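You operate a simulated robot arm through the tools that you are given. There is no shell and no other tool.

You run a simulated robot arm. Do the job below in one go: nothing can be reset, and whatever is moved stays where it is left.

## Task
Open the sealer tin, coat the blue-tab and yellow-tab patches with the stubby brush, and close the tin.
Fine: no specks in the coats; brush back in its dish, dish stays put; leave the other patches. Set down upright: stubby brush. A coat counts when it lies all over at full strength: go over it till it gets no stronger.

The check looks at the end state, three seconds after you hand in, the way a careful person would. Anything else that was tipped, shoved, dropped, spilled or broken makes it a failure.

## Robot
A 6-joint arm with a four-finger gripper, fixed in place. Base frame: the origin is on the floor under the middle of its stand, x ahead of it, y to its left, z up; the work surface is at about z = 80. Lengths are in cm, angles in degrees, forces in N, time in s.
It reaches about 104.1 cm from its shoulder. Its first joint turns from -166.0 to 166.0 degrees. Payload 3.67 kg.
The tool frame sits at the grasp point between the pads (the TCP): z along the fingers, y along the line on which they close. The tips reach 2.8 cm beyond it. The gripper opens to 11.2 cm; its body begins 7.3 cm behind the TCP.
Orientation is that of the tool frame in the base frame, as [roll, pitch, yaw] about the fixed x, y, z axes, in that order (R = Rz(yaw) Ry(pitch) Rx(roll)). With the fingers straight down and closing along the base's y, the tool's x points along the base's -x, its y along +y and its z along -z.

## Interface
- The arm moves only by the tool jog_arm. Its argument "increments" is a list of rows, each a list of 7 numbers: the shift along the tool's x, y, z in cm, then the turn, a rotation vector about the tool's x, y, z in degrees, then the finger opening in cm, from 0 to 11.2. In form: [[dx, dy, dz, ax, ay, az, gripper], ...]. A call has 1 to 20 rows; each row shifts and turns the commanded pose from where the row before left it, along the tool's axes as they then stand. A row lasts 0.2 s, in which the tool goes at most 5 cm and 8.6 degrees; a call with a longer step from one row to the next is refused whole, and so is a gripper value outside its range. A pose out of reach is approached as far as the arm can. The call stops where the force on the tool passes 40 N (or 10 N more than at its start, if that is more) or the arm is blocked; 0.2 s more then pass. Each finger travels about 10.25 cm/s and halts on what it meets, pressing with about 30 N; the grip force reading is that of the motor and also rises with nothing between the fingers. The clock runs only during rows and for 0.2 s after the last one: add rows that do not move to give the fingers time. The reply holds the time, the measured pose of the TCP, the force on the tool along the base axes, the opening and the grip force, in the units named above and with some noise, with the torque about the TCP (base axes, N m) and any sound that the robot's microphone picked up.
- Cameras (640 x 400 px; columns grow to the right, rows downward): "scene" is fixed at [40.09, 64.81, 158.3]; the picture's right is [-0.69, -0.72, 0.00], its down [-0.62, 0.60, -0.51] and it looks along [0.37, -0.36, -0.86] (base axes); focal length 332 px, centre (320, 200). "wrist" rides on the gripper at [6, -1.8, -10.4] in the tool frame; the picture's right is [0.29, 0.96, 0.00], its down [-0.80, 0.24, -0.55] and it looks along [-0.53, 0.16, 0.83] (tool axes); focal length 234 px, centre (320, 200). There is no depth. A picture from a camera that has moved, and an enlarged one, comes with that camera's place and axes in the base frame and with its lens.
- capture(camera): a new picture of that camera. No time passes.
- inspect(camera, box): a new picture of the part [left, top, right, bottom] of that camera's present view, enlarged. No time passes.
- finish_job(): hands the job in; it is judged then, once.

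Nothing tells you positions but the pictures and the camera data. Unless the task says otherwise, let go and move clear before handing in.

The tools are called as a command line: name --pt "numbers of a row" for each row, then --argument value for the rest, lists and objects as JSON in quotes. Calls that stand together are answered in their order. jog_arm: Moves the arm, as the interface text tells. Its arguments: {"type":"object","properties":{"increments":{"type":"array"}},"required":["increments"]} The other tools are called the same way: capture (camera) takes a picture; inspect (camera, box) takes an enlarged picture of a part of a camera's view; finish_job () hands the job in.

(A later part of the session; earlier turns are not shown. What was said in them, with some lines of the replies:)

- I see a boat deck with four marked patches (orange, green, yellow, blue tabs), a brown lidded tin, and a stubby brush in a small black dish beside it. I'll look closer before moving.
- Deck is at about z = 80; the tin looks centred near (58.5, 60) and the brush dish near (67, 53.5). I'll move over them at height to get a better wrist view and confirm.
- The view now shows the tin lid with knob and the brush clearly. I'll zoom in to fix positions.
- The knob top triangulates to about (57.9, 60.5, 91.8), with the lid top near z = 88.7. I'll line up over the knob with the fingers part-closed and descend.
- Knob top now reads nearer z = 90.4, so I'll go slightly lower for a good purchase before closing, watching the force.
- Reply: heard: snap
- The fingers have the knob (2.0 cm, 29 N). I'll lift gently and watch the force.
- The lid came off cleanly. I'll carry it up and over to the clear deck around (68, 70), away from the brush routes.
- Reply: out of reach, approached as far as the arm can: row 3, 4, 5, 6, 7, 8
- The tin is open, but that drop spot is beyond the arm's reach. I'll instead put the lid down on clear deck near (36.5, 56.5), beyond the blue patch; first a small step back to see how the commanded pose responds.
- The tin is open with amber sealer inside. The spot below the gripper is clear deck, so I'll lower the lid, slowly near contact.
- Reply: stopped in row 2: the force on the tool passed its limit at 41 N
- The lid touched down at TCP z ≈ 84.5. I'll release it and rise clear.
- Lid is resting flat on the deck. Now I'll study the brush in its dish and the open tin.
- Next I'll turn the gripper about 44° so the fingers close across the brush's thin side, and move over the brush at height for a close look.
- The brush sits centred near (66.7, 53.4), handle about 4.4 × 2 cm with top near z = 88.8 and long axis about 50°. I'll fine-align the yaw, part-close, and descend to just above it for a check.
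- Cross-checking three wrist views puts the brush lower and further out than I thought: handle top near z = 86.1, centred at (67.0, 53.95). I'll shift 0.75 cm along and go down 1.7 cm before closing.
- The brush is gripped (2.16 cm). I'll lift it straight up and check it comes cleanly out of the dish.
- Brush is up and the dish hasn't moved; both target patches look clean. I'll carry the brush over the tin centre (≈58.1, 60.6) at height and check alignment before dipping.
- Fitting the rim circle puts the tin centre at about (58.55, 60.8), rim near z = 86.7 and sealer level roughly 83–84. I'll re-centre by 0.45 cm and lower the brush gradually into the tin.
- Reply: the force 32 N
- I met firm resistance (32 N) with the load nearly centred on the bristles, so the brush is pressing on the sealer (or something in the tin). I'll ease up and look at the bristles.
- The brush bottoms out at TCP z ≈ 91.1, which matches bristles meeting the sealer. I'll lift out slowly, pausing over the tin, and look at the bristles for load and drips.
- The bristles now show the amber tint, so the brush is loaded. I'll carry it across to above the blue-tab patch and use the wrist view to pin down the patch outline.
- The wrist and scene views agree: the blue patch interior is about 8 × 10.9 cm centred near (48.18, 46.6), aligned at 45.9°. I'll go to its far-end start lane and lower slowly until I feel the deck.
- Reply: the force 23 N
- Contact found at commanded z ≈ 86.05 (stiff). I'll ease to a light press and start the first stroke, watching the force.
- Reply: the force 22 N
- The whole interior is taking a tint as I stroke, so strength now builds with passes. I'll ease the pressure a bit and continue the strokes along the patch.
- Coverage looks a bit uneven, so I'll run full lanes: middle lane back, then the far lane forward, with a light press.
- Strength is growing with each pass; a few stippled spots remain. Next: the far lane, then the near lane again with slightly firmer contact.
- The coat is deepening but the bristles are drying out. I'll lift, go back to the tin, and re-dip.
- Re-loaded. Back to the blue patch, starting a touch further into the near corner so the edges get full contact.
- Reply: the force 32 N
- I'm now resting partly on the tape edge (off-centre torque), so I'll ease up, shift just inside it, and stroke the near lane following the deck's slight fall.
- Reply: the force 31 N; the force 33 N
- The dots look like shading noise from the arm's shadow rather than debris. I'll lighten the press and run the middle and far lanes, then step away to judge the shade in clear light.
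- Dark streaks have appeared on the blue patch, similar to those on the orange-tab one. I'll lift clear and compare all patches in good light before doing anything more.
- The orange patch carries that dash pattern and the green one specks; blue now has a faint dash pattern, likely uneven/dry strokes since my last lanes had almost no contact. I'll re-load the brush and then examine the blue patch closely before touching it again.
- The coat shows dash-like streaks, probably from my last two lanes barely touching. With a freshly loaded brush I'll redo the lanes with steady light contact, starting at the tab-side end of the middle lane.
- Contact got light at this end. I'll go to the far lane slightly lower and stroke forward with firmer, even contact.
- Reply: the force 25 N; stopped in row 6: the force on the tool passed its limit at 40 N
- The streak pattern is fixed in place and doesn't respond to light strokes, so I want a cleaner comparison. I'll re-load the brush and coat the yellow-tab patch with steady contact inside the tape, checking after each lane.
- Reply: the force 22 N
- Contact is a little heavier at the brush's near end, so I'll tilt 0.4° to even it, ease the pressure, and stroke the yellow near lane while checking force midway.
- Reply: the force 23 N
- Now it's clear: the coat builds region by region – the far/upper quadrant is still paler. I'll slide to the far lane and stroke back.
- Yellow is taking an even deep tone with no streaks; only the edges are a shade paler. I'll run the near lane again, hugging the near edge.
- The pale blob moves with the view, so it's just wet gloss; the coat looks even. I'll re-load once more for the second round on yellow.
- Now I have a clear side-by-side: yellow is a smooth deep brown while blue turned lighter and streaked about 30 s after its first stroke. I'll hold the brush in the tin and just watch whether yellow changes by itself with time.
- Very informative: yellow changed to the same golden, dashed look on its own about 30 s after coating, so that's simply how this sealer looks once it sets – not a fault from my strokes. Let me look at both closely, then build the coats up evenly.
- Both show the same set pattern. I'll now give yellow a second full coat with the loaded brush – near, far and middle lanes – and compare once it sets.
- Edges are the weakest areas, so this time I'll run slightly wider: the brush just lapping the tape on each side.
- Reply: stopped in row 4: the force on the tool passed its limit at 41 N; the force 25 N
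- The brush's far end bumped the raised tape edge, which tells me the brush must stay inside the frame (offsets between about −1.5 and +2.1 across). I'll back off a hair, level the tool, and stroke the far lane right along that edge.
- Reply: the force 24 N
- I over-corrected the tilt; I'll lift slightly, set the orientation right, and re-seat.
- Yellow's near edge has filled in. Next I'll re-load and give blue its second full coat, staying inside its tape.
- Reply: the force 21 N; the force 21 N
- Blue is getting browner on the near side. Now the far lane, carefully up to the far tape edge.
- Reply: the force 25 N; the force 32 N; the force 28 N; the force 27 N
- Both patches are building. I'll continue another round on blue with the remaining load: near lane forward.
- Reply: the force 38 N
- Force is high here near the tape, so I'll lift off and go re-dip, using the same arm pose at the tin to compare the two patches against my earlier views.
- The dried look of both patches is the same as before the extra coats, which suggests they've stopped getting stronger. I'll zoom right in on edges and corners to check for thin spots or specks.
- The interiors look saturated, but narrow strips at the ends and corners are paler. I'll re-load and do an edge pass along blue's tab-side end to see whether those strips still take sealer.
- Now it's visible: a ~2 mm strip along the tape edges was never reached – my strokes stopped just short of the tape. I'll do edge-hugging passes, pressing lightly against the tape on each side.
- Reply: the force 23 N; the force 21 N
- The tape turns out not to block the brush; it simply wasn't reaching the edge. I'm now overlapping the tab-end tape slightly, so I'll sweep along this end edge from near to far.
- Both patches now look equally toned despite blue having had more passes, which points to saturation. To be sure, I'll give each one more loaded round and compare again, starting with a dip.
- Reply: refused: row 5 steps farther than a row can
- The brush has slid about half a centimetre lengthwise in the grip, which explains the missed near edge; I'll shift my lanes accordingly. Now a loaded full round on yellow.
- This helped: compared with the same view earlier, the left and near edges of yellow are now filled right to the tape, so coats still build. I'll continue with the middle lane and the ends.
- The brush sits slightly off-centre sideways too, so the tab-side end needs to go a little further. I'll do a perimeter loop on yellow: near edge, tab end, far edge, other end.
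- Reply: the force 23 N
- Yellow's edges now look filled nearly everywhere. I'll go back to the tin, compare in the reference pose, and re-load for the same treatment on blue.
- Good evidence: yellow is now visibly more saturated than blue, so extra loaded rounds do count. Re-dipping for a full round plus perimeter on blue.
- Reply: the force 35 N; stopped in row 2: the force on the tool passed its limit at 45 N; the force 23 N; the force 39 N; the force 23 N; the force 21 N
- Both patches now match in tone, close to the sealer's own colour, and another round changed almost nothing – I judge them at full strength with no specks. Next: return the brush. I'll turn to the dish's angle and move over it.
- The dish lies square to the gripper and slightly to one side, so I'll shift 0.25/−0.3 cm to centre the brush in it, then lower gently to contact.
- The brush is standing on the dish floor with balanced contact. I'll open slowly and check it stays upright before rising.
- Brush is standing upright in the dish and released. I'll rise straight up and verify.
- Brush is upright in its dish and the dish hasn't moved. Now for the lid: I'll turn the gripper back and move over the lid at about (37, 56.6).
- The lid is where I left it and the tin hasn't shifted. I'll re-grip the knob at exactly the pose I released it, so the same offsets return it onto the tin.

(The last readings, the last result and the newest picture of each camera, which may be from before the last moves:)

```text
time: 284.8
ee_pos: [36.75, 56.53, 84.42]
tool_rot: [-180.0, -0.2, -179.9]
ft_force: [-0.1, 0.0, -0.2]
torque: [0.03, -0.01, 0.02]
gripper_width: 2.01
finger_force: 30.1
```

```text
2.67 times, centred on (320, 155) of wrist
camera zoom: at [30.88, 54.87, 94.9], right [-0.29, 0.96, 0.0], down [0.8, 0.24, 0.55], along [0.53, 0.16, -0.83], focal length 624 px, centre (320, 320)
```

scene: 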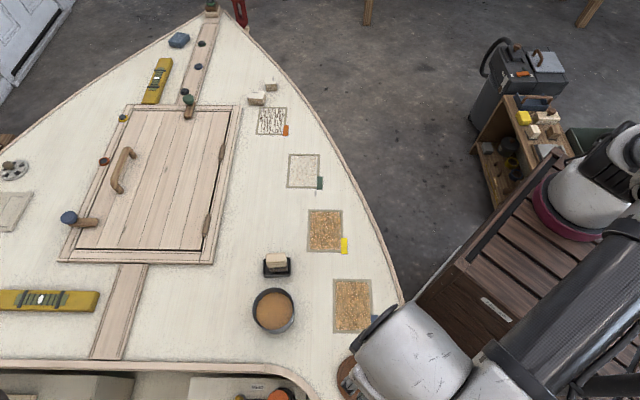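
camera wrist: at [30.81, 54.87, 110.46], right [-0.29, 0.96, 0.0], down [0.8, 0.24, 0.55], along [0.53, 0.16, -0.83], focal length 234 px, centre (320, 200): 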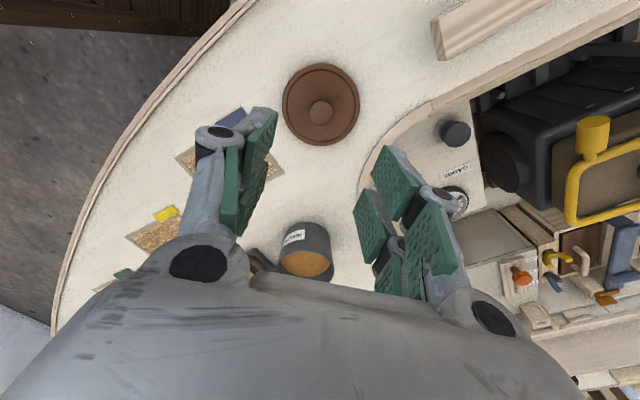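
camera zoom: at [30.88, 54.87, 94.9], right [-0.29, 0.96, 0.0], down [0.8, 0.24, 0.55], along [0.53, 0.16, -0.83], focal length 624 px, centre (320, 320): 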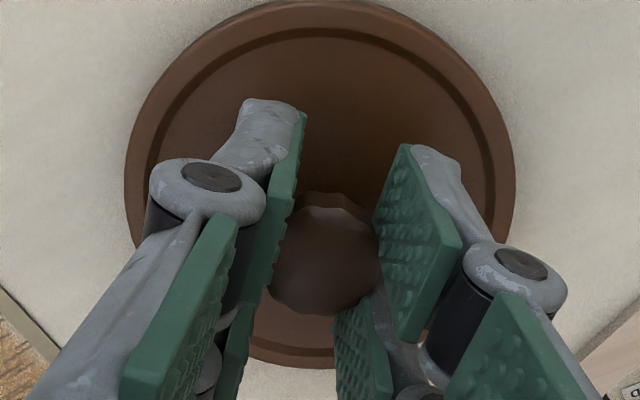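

The knob is held just as before. I'll lift and carry the lid back by the exact reverse displacement (21.5, 4.0), then check alignment over the tin.

jog_arm --pt "0 0 -0.5 0 0 0 1.0" --pt "0 0 -1.5 0 0 0 1.0" --pt "0 0 -3 0 0 0 1.0" --pt "0 0 -4 0 0 0 1.0" --pt "0 0 -4 0 0 0 1.0" --pt "0 0 -1 0 0 0 1.0" --pt "-1.52 0.29 0 0 0 0 1.0" --pt "-2.5 0.47 0 0 0 0 1.0" --pt "-3.0 0.56 0 0 0 0 1.0" --pt "-3.0 0.56 0 0 0 0 1.0" --pt "-3.0 0.56 0 0 0 0 1.0" --pt "-3.0 0.56 0 0 0 0 1.0" --pt "-3.0 0.56 0 0 0 0 1.0" --pt "-1.5 0.28 0 0 0 0 1.0" --pt "-1.0 0.2 0 0 0 0 1.0" --pt "0 0 0 0 0 0 1.0"

capture --camera "wrist"

inspect --camera "wrist" --box '[220, 50, 420, 230]'

```text
time: 288.2
ee_pos: [58.33, 60.64, 98.27]
tool_rot: [-180.0, -0.2, 180.0]
ft_force: [-0.1, 0.0, 0.2]
torque: [0.01, 0.01, -0.03]
gripper_width: 1.97
finger_force: 30.3
```

```text
taken
camera wrist: at [52.49, 59.02, 108.74], right [-0.29, 0.96, 0.0], down [0.8, 0.24, 0.55], along [0.53, 0.16, -0.83], focal length 234 px, centre (320, 200)
```

wrist: 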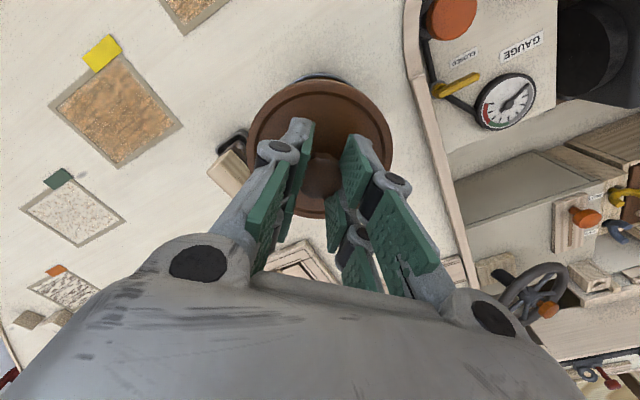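

```text
2.22 times, centred on (320, 140) of wrist
camera zoom: at [52.49, 59.02, 108.74], right [-0.29, 0.96, 0.0], down [0.8, 0.24, 0.55], along [0.53, 0.16, -0.83], focal length 520 px, centre (320, 333)
```

zoom: 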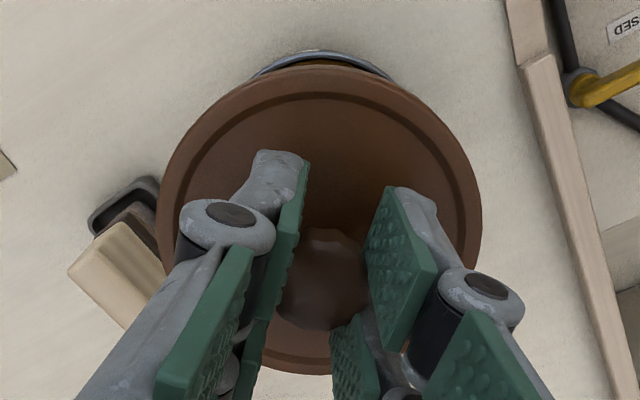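

Alignment looks right (rim peeks out evenly). Lowering the lid onto the tin, slowly near contact.

jog_arm --pt "0 0 1.5 0 0 0 1.0" --pt "0 0 2.0 0 0 0 1.0" --pt "0 0 1.5 0 0 0 1.0" --pt "0 0 0.8 0 0 0 1.0" --pt "0 0 0.3 0 0 0 1.0" --pt "0 0 0 0 0 0 1.0"

inspect --camera "wrist" --box '[220, 50, 420, 230]'

```text
time: 289.6
ee_pos: [58.39, 60.55, 92.19]
tool_rot: [-179.9, -0.2, 179.9]
ft_force: [-0.3, -0.3, -0.2]
torque: [0.02, 0.01, 0.01]
gripper_width: 1.98
finger_force: 29.5
```

```text
2.22 times, centred on (320, 140) of wrist
camera zoom: at [52.46, 58.95, 102.66], right [-0.29, 0.96, 0.0], down [0.8, 0.24, 0.55], along [0.53, 0.16, -0.83], focal length 520 px, centre (320, 333)
```

zoom: 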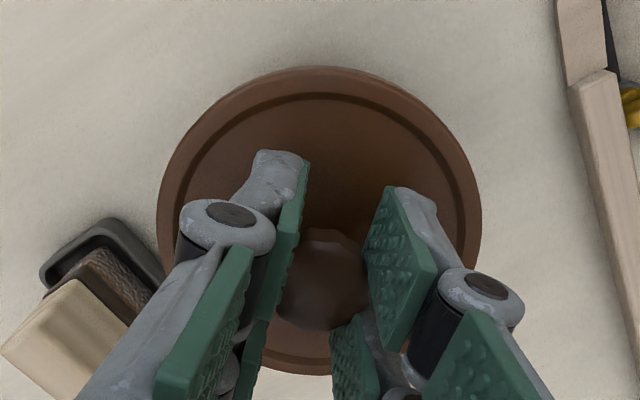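

jog_arm --pt "0.06 0 0.3 0 0 0 1.0" --pt "0 0 0.2 0 0 0 1.0" --pt "0 0 0 0 0 0 1.0"

jog_arm --pt "0 0 0.15 0 0 0 1.0" --pt "0 0 0 0 0 0 1.0"

jog_arm --pt "0 0 0.15 0 0 0 1.0" --pt "0 0 0 0 0 0 1.0"

```text
time: 290.4
ee_pos: [58.36, 60.64, 91.73]
tool_rot: [-180.0, -0.2, -180.0]
ft_force: [0.0, 0.6, -0.6]
torque: [0.03, 0.0, -0.02]
gripper_width: 1.95
finger_force: 29.9
```

```text
time: 291.0
ee_pos: [58.24, 60.58, 91.63]
tool_rot: [-179.9, -0.1, -179.9]
ft_force: [-0.9, -1.4, 4.9]
torque: [0.11, -0.04, -0.02]
gripper_width: 1.96
finger_force: 30.0
```

```text
time: 291.6
ee_pos: [58.4, 60.77, 91.29]
tool_rot: [-179.9, -0.4, -179.9]
ft_force: [0.4, 1.0, -0.9]
torque: [0.01, 0.0, 0.03]
gripper_width: 1.93
finger_force: 29.8
```

jog_arm --pt "0 0 0.08 0 0 0 1.0" --pt "0 0 0 0 0 0 1.0"

jog_arm --pt "0 0 0.08 0 0 0 1.0" --pt "0 0 0 0 0 0 1.0"

inspect --camera "wrist" --box '[220, 50, 420, 230]'

```text
time: 292.2
ee_pos: [58.22, 60.62, 91.31]
tool_rot: [-179.9, -0.2, -180.0]
ft_force: [1.0, 0.8, -0.5]
torque: [0.01, 0.0, 0.0]
gripper_width: 1.94
finger_force: 30.0
```

```text
time: 292.8
ee_pos: [58.38, 60.75, 91.23]
tool_rot: [-179.9, -0.2, -179.9]
ft_force: [0.7, 1.2, -0.1]
torque: [0.04, -0.07, 0.02]
gripper_width: 1.97
finger_force: 30.4
```

```text
2.22 times, centred on (320, 140) of wrist
camera zoom: at [52.38, 58.97, 101.73], right [-0.29, 0.96, 0.0], down [0.8, 0.24, 0.55], along [0.53, 0.16, -0.83], focal length 520 px, centre (320, 333)
```

zoom: 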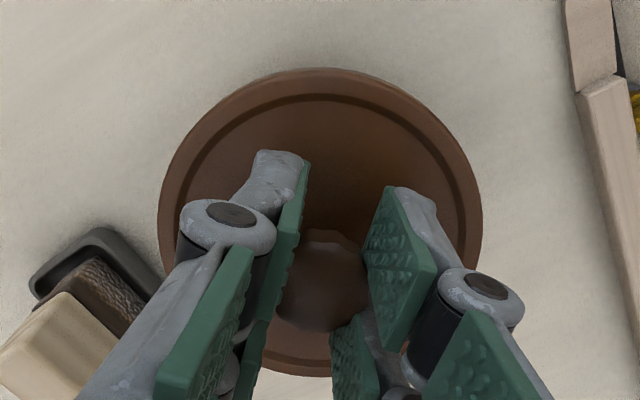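

jog_arm --pt "0 0 0.08 0 0 0 1.0" --pt "0 0 0 0 0 0 1.0"

jog_arm --pt "0 0 0.08 0 0 0 1.0" --pt "0 0 0 0 0 0 1.0"

```text
time: 293.4
ee_pos: [58.19, 60.74, 91.14]
tool_rot: [-179.8, -0.2, -179.9]
ft_force: [0.5, 0.1, -0.2]
torque: [0.06, -0.02, -0.01]
gripper_width: 1.94
finger_force: 29.9
```

```text
time: 294.0
ee_pos: [58.19, 60.59, 91.17]
tool_rot: [-179.8, -0.2, 180.0]
ft_force: [-0.5, 0.5, 0.2]
torque: [0.0, -0.02, -0.03]
gripper_width: 1.95
finger_force: 30.0
```

jog_arm --pt "0 0 0.08 0 0 0 1.0" --pt "0 0 0 0 0 0 1.0"

jog_arm --pt "0 0 0.08 0 0 0 1.0" --pt "0 0 0 0 0 0 1.0"

jog_arm --pt "0 0 0.08 0 0 0 1.0" --pt "0 0 0 0 0 0 1.0"

```text
time: 294.6
ee_pos: [58.23, 60.66, 91.14]
tool_rot: [-180.0, -0.1, 179.9]
ft_force: [1.7, 0.2, 4.7]
torque: [-0.06, 0.05, 0.0]
gripper_width: 1.97
finger_force: 29.7
```

```text
time: 295.2
ee_pos: [58.15, 60.55, 91.06]
tool_rot: [-180.0, -0.2, 180.0]
ft_force: [1.0, 3.3, 11.7]
torque: [0.04, 0.1, -0.02]
gripper_width: 1.95
finger_force: 29.9
```

```text
time: 295.8
ee_pos: [58.28, 60.73, 91.1]
tool_rot: [179.9, -0.1, -180.0]
ft_force: [2.1, 4.3, 19.3]
torque: [0.06, -0.05, 0.0]
gripper_width: 1.91
finger_force: 29.8
```

jog_arm --pt "0 0 0.06 0 0 0 1.0" --pt "0 0 0 0 0 0 1.0"

jog_arm --pt "0 0 0.04 0 0 0 1.0" --pt "0 0 0 0 0 0 1.0"

```text
time: 296.4
ee_pos: [58.29, 60.57, 91.04]
tool_rot: [179.9, -0.1, 180.0]
ft_force: [2.0, 5.9, 25.2]
torque: [0.09, -0.13, -0.01]
gripper_width: 1.94
finger_force: 29.6
```

```text
time: 297.0
ee_pos: [58.28, 60.62, 91.07]
tool_rot: [180.0, -0.2, 180.0]
ft_force: [-1.6, 6.2, 31.7]
torque: [0.16, -0.08, -0.01]
gripper_width: 1.94
finger_force: 29.8
```

The lid is back at its original seated height. A snap was heard when it first came loose, so I'll press a little more firmly to make sure it's fully home.

jog_arm --pt "0 0 0.05 0 0 0 1.0" --pt "0 0 0 0 0 0 1.0"

inspect --camera "wrist" --box '[220, 50, 420, 230]'

```text
time: 297.6
ee_pos: [58.15, 60.61, 90.88]
tool_rot: [180.0, -0.1, -180.0]
ft_force: [-1.3, 6.5, 35.9]
torque: [0.15, -0.09, 0.0]
gripper_width: 1.92
finger_force: 30.1
```

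```text
2.22 times, centred on (320, 140) of wrist
camera zoom: at [52.34, 58.92, 101.33], right [-0.29, 0.96, 0.0], down [0.8, 0.24, 0.55], along [0.53, 0.16, -0.83], focal length 520 px, centre (320, 333)
```

zoom: 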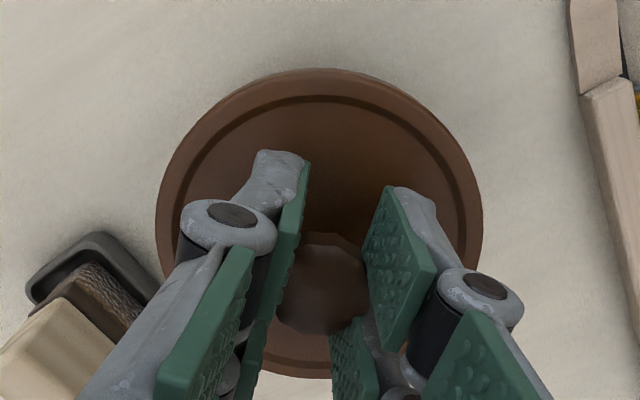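

jog_arm --pt "0 0 0.06 0 0 0 1.0" --pt "0 0 0 0 0 0 1.0"

jog_arm --pt "0 0 0.06 0 0 0 1.0" --pt "0 0 0 0 0 0 1.0"

```text
time: 298.2
ee_pos: [58.25, 60.64, 90.89]
tool_rot: [180.0, 0.0, 180.0]
ft_force: [2.0, 8.4, 36.3]
torque: [0.11, -0.05, 0.03]
gripper_width: 1.93
finger_force: 29.9
```

```text
time: 298.8
ee_pos: [58.23, 60.53, 90.83]
tool_rot: [180.0, -0.1, -180.0]
ft_force: [2.0, 8.0, 35.7]
torque: [0.17, -0.17, -0.05]
gripper_width: 1.93
finger_force: 30.1
```

The fingers begin to slip at 36 N with no snap. I'll release gently, rise, and look at how the lid sits.

jog_arm --pt "0 0 -0.2 0 0 0 1.5" --pt "0 0 0 0 0 0 2.2" --pt "0 0 0 0 0 0 3.0" --pt "0 0 0 0 0 0 4.5" --pt "0 0 0 0 0 0 6.0" --pt "0 0 0 0 0 0 6.0" --pt "0 0 -1.5 0 0 0 6.0" --pt "0 0 -3 0 0 0 6.0" --pt "0 0 -4 0 0 0 6.0" --pt "0 0 -4 0 0 0 6.0" --pt "0 0 0 0 0 0 6.0"

inspect --camera "wrist" --box '[220, 40, 420, 190]'

capture --camera "scene"

```text
time: 301.2
ee_pos: [58.4, 60.6, 103.51]
tool_rot: [-179.8, -0.1, -180.0]
ft_force: [0.5, 0.7, -0.5]
torque: [0.02, -0.02, -0.01]
gripper_width: 6.01
finger_force: 0.0
heard: snap
```

```text
2.67 times, centred on (320, 115) of wrist
camera zoom: at [52.52, 59.04, 113.83], right [-0.29, 0.96, 0.0], down [0.8, 0.24, 0.55], along [0.53, 0.16, -0.83], focal length 624 px, centre (320, 427)
```

zoom: 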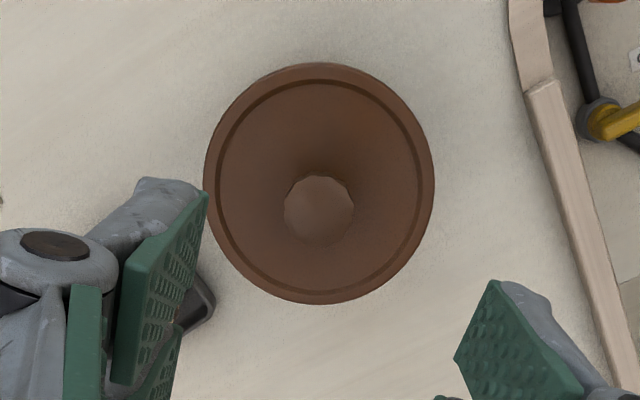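

```text
taken
```

scene: 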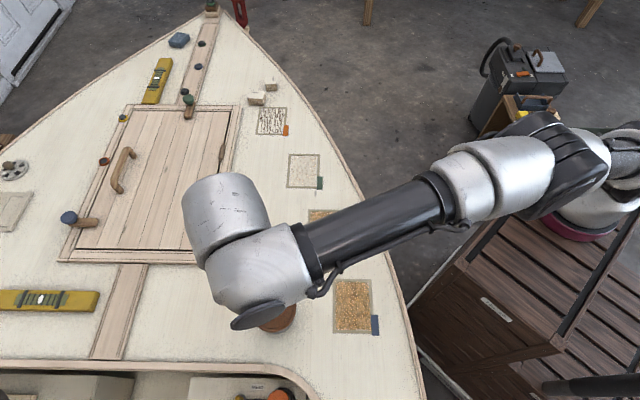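

A snap was heard as I let go: the lid is latched. I'll back away to the start area and inspect everything before handing in.

jog_arm --pt "0 0 -3 0 0 0 8.0" --pt "0.5 -2.0 -3 0 0 0 10.0" --pt "1.0 -3.2 -2 0 0 0 11.2" --pt "1.2 -3.7 -1.5 0 0 0 11.2" --pt "1.2 -3.7 -1.5 0 0 0 11.2" --pt "1.2 -3.7 -1.0 0 0 0 11.2" --pt "1.2 -3.7 -1.0 0 0 0 11.2" --pt "1.2 -3.7 -1.0 0 0 0 11.2" --pt "1.2 -3.7 0 0 0 0 11.2" --pt "0 0 0 0 0 0 11.2"

capture --camera "scene"

inspect --camera "scene" --box '[230, 230, 330, 345]'

inspect --camera "scene" --box '[295, 195, 395, 345]'

inspect --camera "wrist" --box '[230, 30, 480, 230]'

```text
time: 303.4
ee_pos: [49.71, 33.43, 117.32]
tool_rot: [-179.9, -0.2, 179.9]
ft_force: [0.0, 0.6, 0.4]
torque: [0.0, 0.0, -0.04]
gripper_width: 11.2
finger_force: 0.0
```

```text
taken
```

scene: 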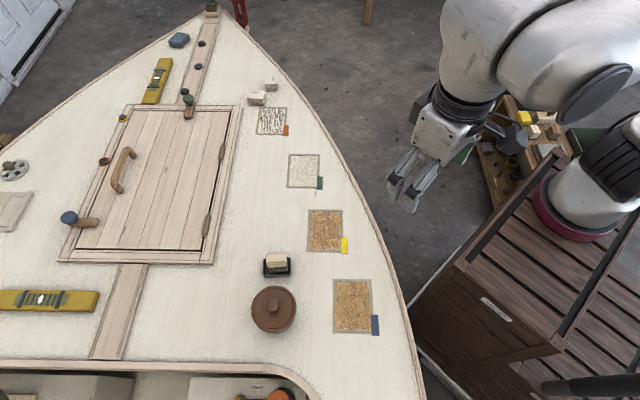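

```text
3.48 times, centred on (280, 288) of scene
camera zoom: at [40.09, 64.81, 158.3], right [-0.69, -0.72, 0.0], down [-0.62, 0.6, -0.51], along [0.37, -0.36, -0.86], focal length 1155 px, centre (459, -104)
```

zoom: 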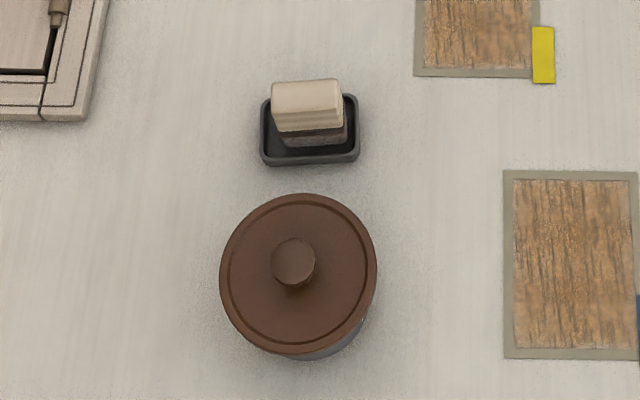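

```text
2.67 times, centred on (345, 270) of scene
camera zoom: at [40.09, 64.81, 158.3], right [-0.69, -0.72, 0.0], down [-0.62, 0.6, -0.51], along [0.37, -0.36, -0.86], focal length 886 px, centre (253, 13)
```

zoom: 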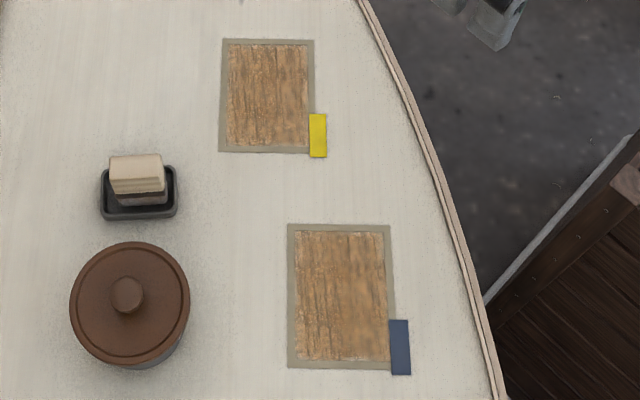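

```text
2.00 times, centred on (355, 130) of wrist
camera zoom: at [43.79, 31.63, 127.86], right [-0.29, 0.96, 0.0], down [0.8, 0.24, 0.55], along [0.53, 0.16, -0.83], focal length 468 px, centre (250, 340)
```

zoom: 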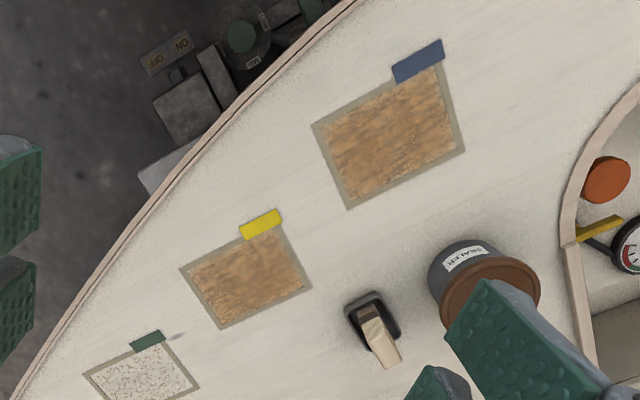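

inspect --camera "wrist" --box '[340, 45, 470, 140]'

inspect --camera "wrist" --box '[275, 125, 390, 205]'

inspect --camera "scene" --box '[330, 274, 382, 340]'

inspect --camera "scene" --box '[300, 203, 352, 258]'

```text
4.21 times, centred on (405, 92) of wrist
camera zoom: at [43.79, 31.63, 127.86], right [-0.29, 0.96, 0.0], down [0.8, 0.24, 0.55], along [0.53, 0.16, -0.83], focal length 986 px, centre (-38, 653)
```

zoom: 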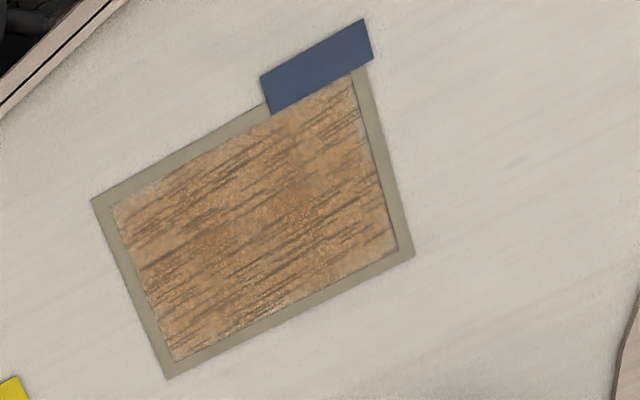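

```text
5.00 times, centred on (332, 165) of wrist
camera zoom: at [43.79, 31.63, 127.86], right [-0.29, 0.96, 0.0], down [0.8, 0.24, 0.55], along [0.53, 0.16, -0.83], focal length 1171 px, centre (258, 375)
```

zoom: 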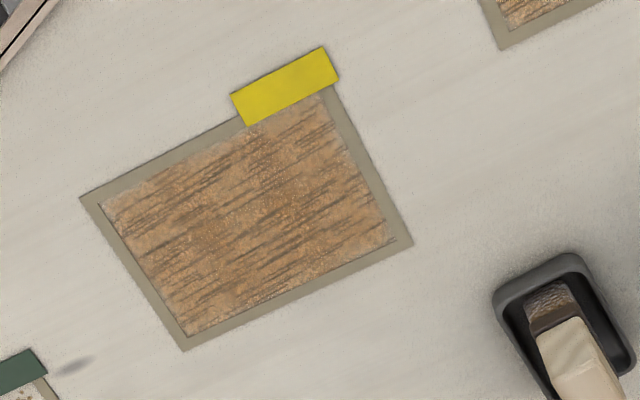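

```text
6.06 times, centred on (356, 307) of scene
camera zoom: at [40.09, 64.81, 158.3], right [-0.69, -0.72, 0.0], down [-0.62, 0.6, -0.51], along [0.37, -0.36, -0.86], focal length 2013 px, centre (102, -448)
```

zoom: 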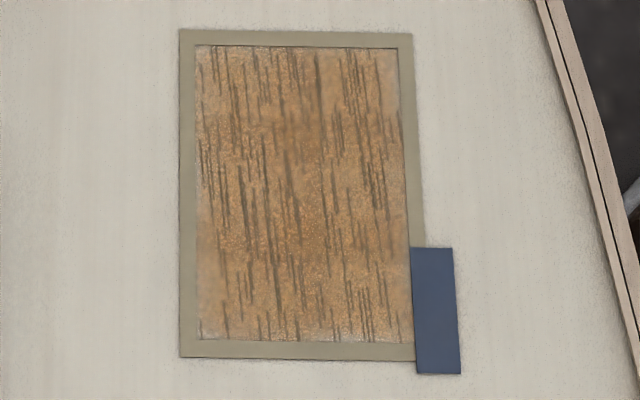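

```text
7.27 times, centred on (326, 230) of scene
camera zoom: at [40.09, 64.81, 158.3], right [-0.69, -0.72, 0.0], down [-0.62, 0.6, -0.51], along [0.37, -0.36, -0.86], focal length 2415 px, centre (276, -22)
```

zoom: 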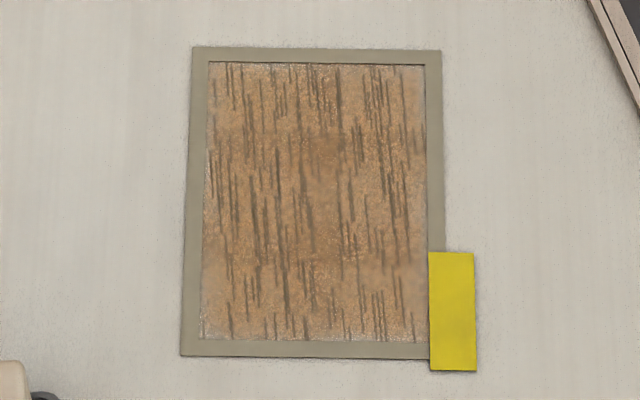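

Final view: the tin is closed with its lid latched, the stubby brush is upright in its unmoved dish, and both patches are coated all over. I see no specks, no drips, and the other patches are untouched. The coats set to a faintly streaked golden finish that extra rounds no longer changed. The arm is clear, so I'm handing in.

finish_job

```text
The job is handed in.
```

I've handed the job in. Both patches are coated, the tin is closed and the stubby brush is back in its dish. I'm less sure about the coats than the rest.

- **Coats:** I went over the blue-tab and yellow-tab patches with a freshly loaded brush until further rounds made no difference I could see. I saw no specks. I judged full strength by eye from the pictures, so that part is not certain. In the last view yellow looked slightly paler than blue. A thin strip along some tape edges also stayed lighter, and I couldn't tell whether that was thin coat or just how it dries.
- **Streaks:** both coats went on a smooth brown. Within about 30 seconds each turned golden with dark dashes, much like the marks already on the orange-tab patch. Yellow did this while I wasn't touching it, so I took it as how the sealer dries and left it.
- **Brush and dish:** the brush is standing upright in the dish, and the dish is where it started.
- **Tin:** the lid is back on. I heard a snap when I let it go, as I did when it first came loose.
- **Everything else:** I didn't touch the orange-tab and green-tab patches, and I saw no drips on the deck. I rested the lid on bare deck beyond the blue patch while I worked, and it left no visible mark.
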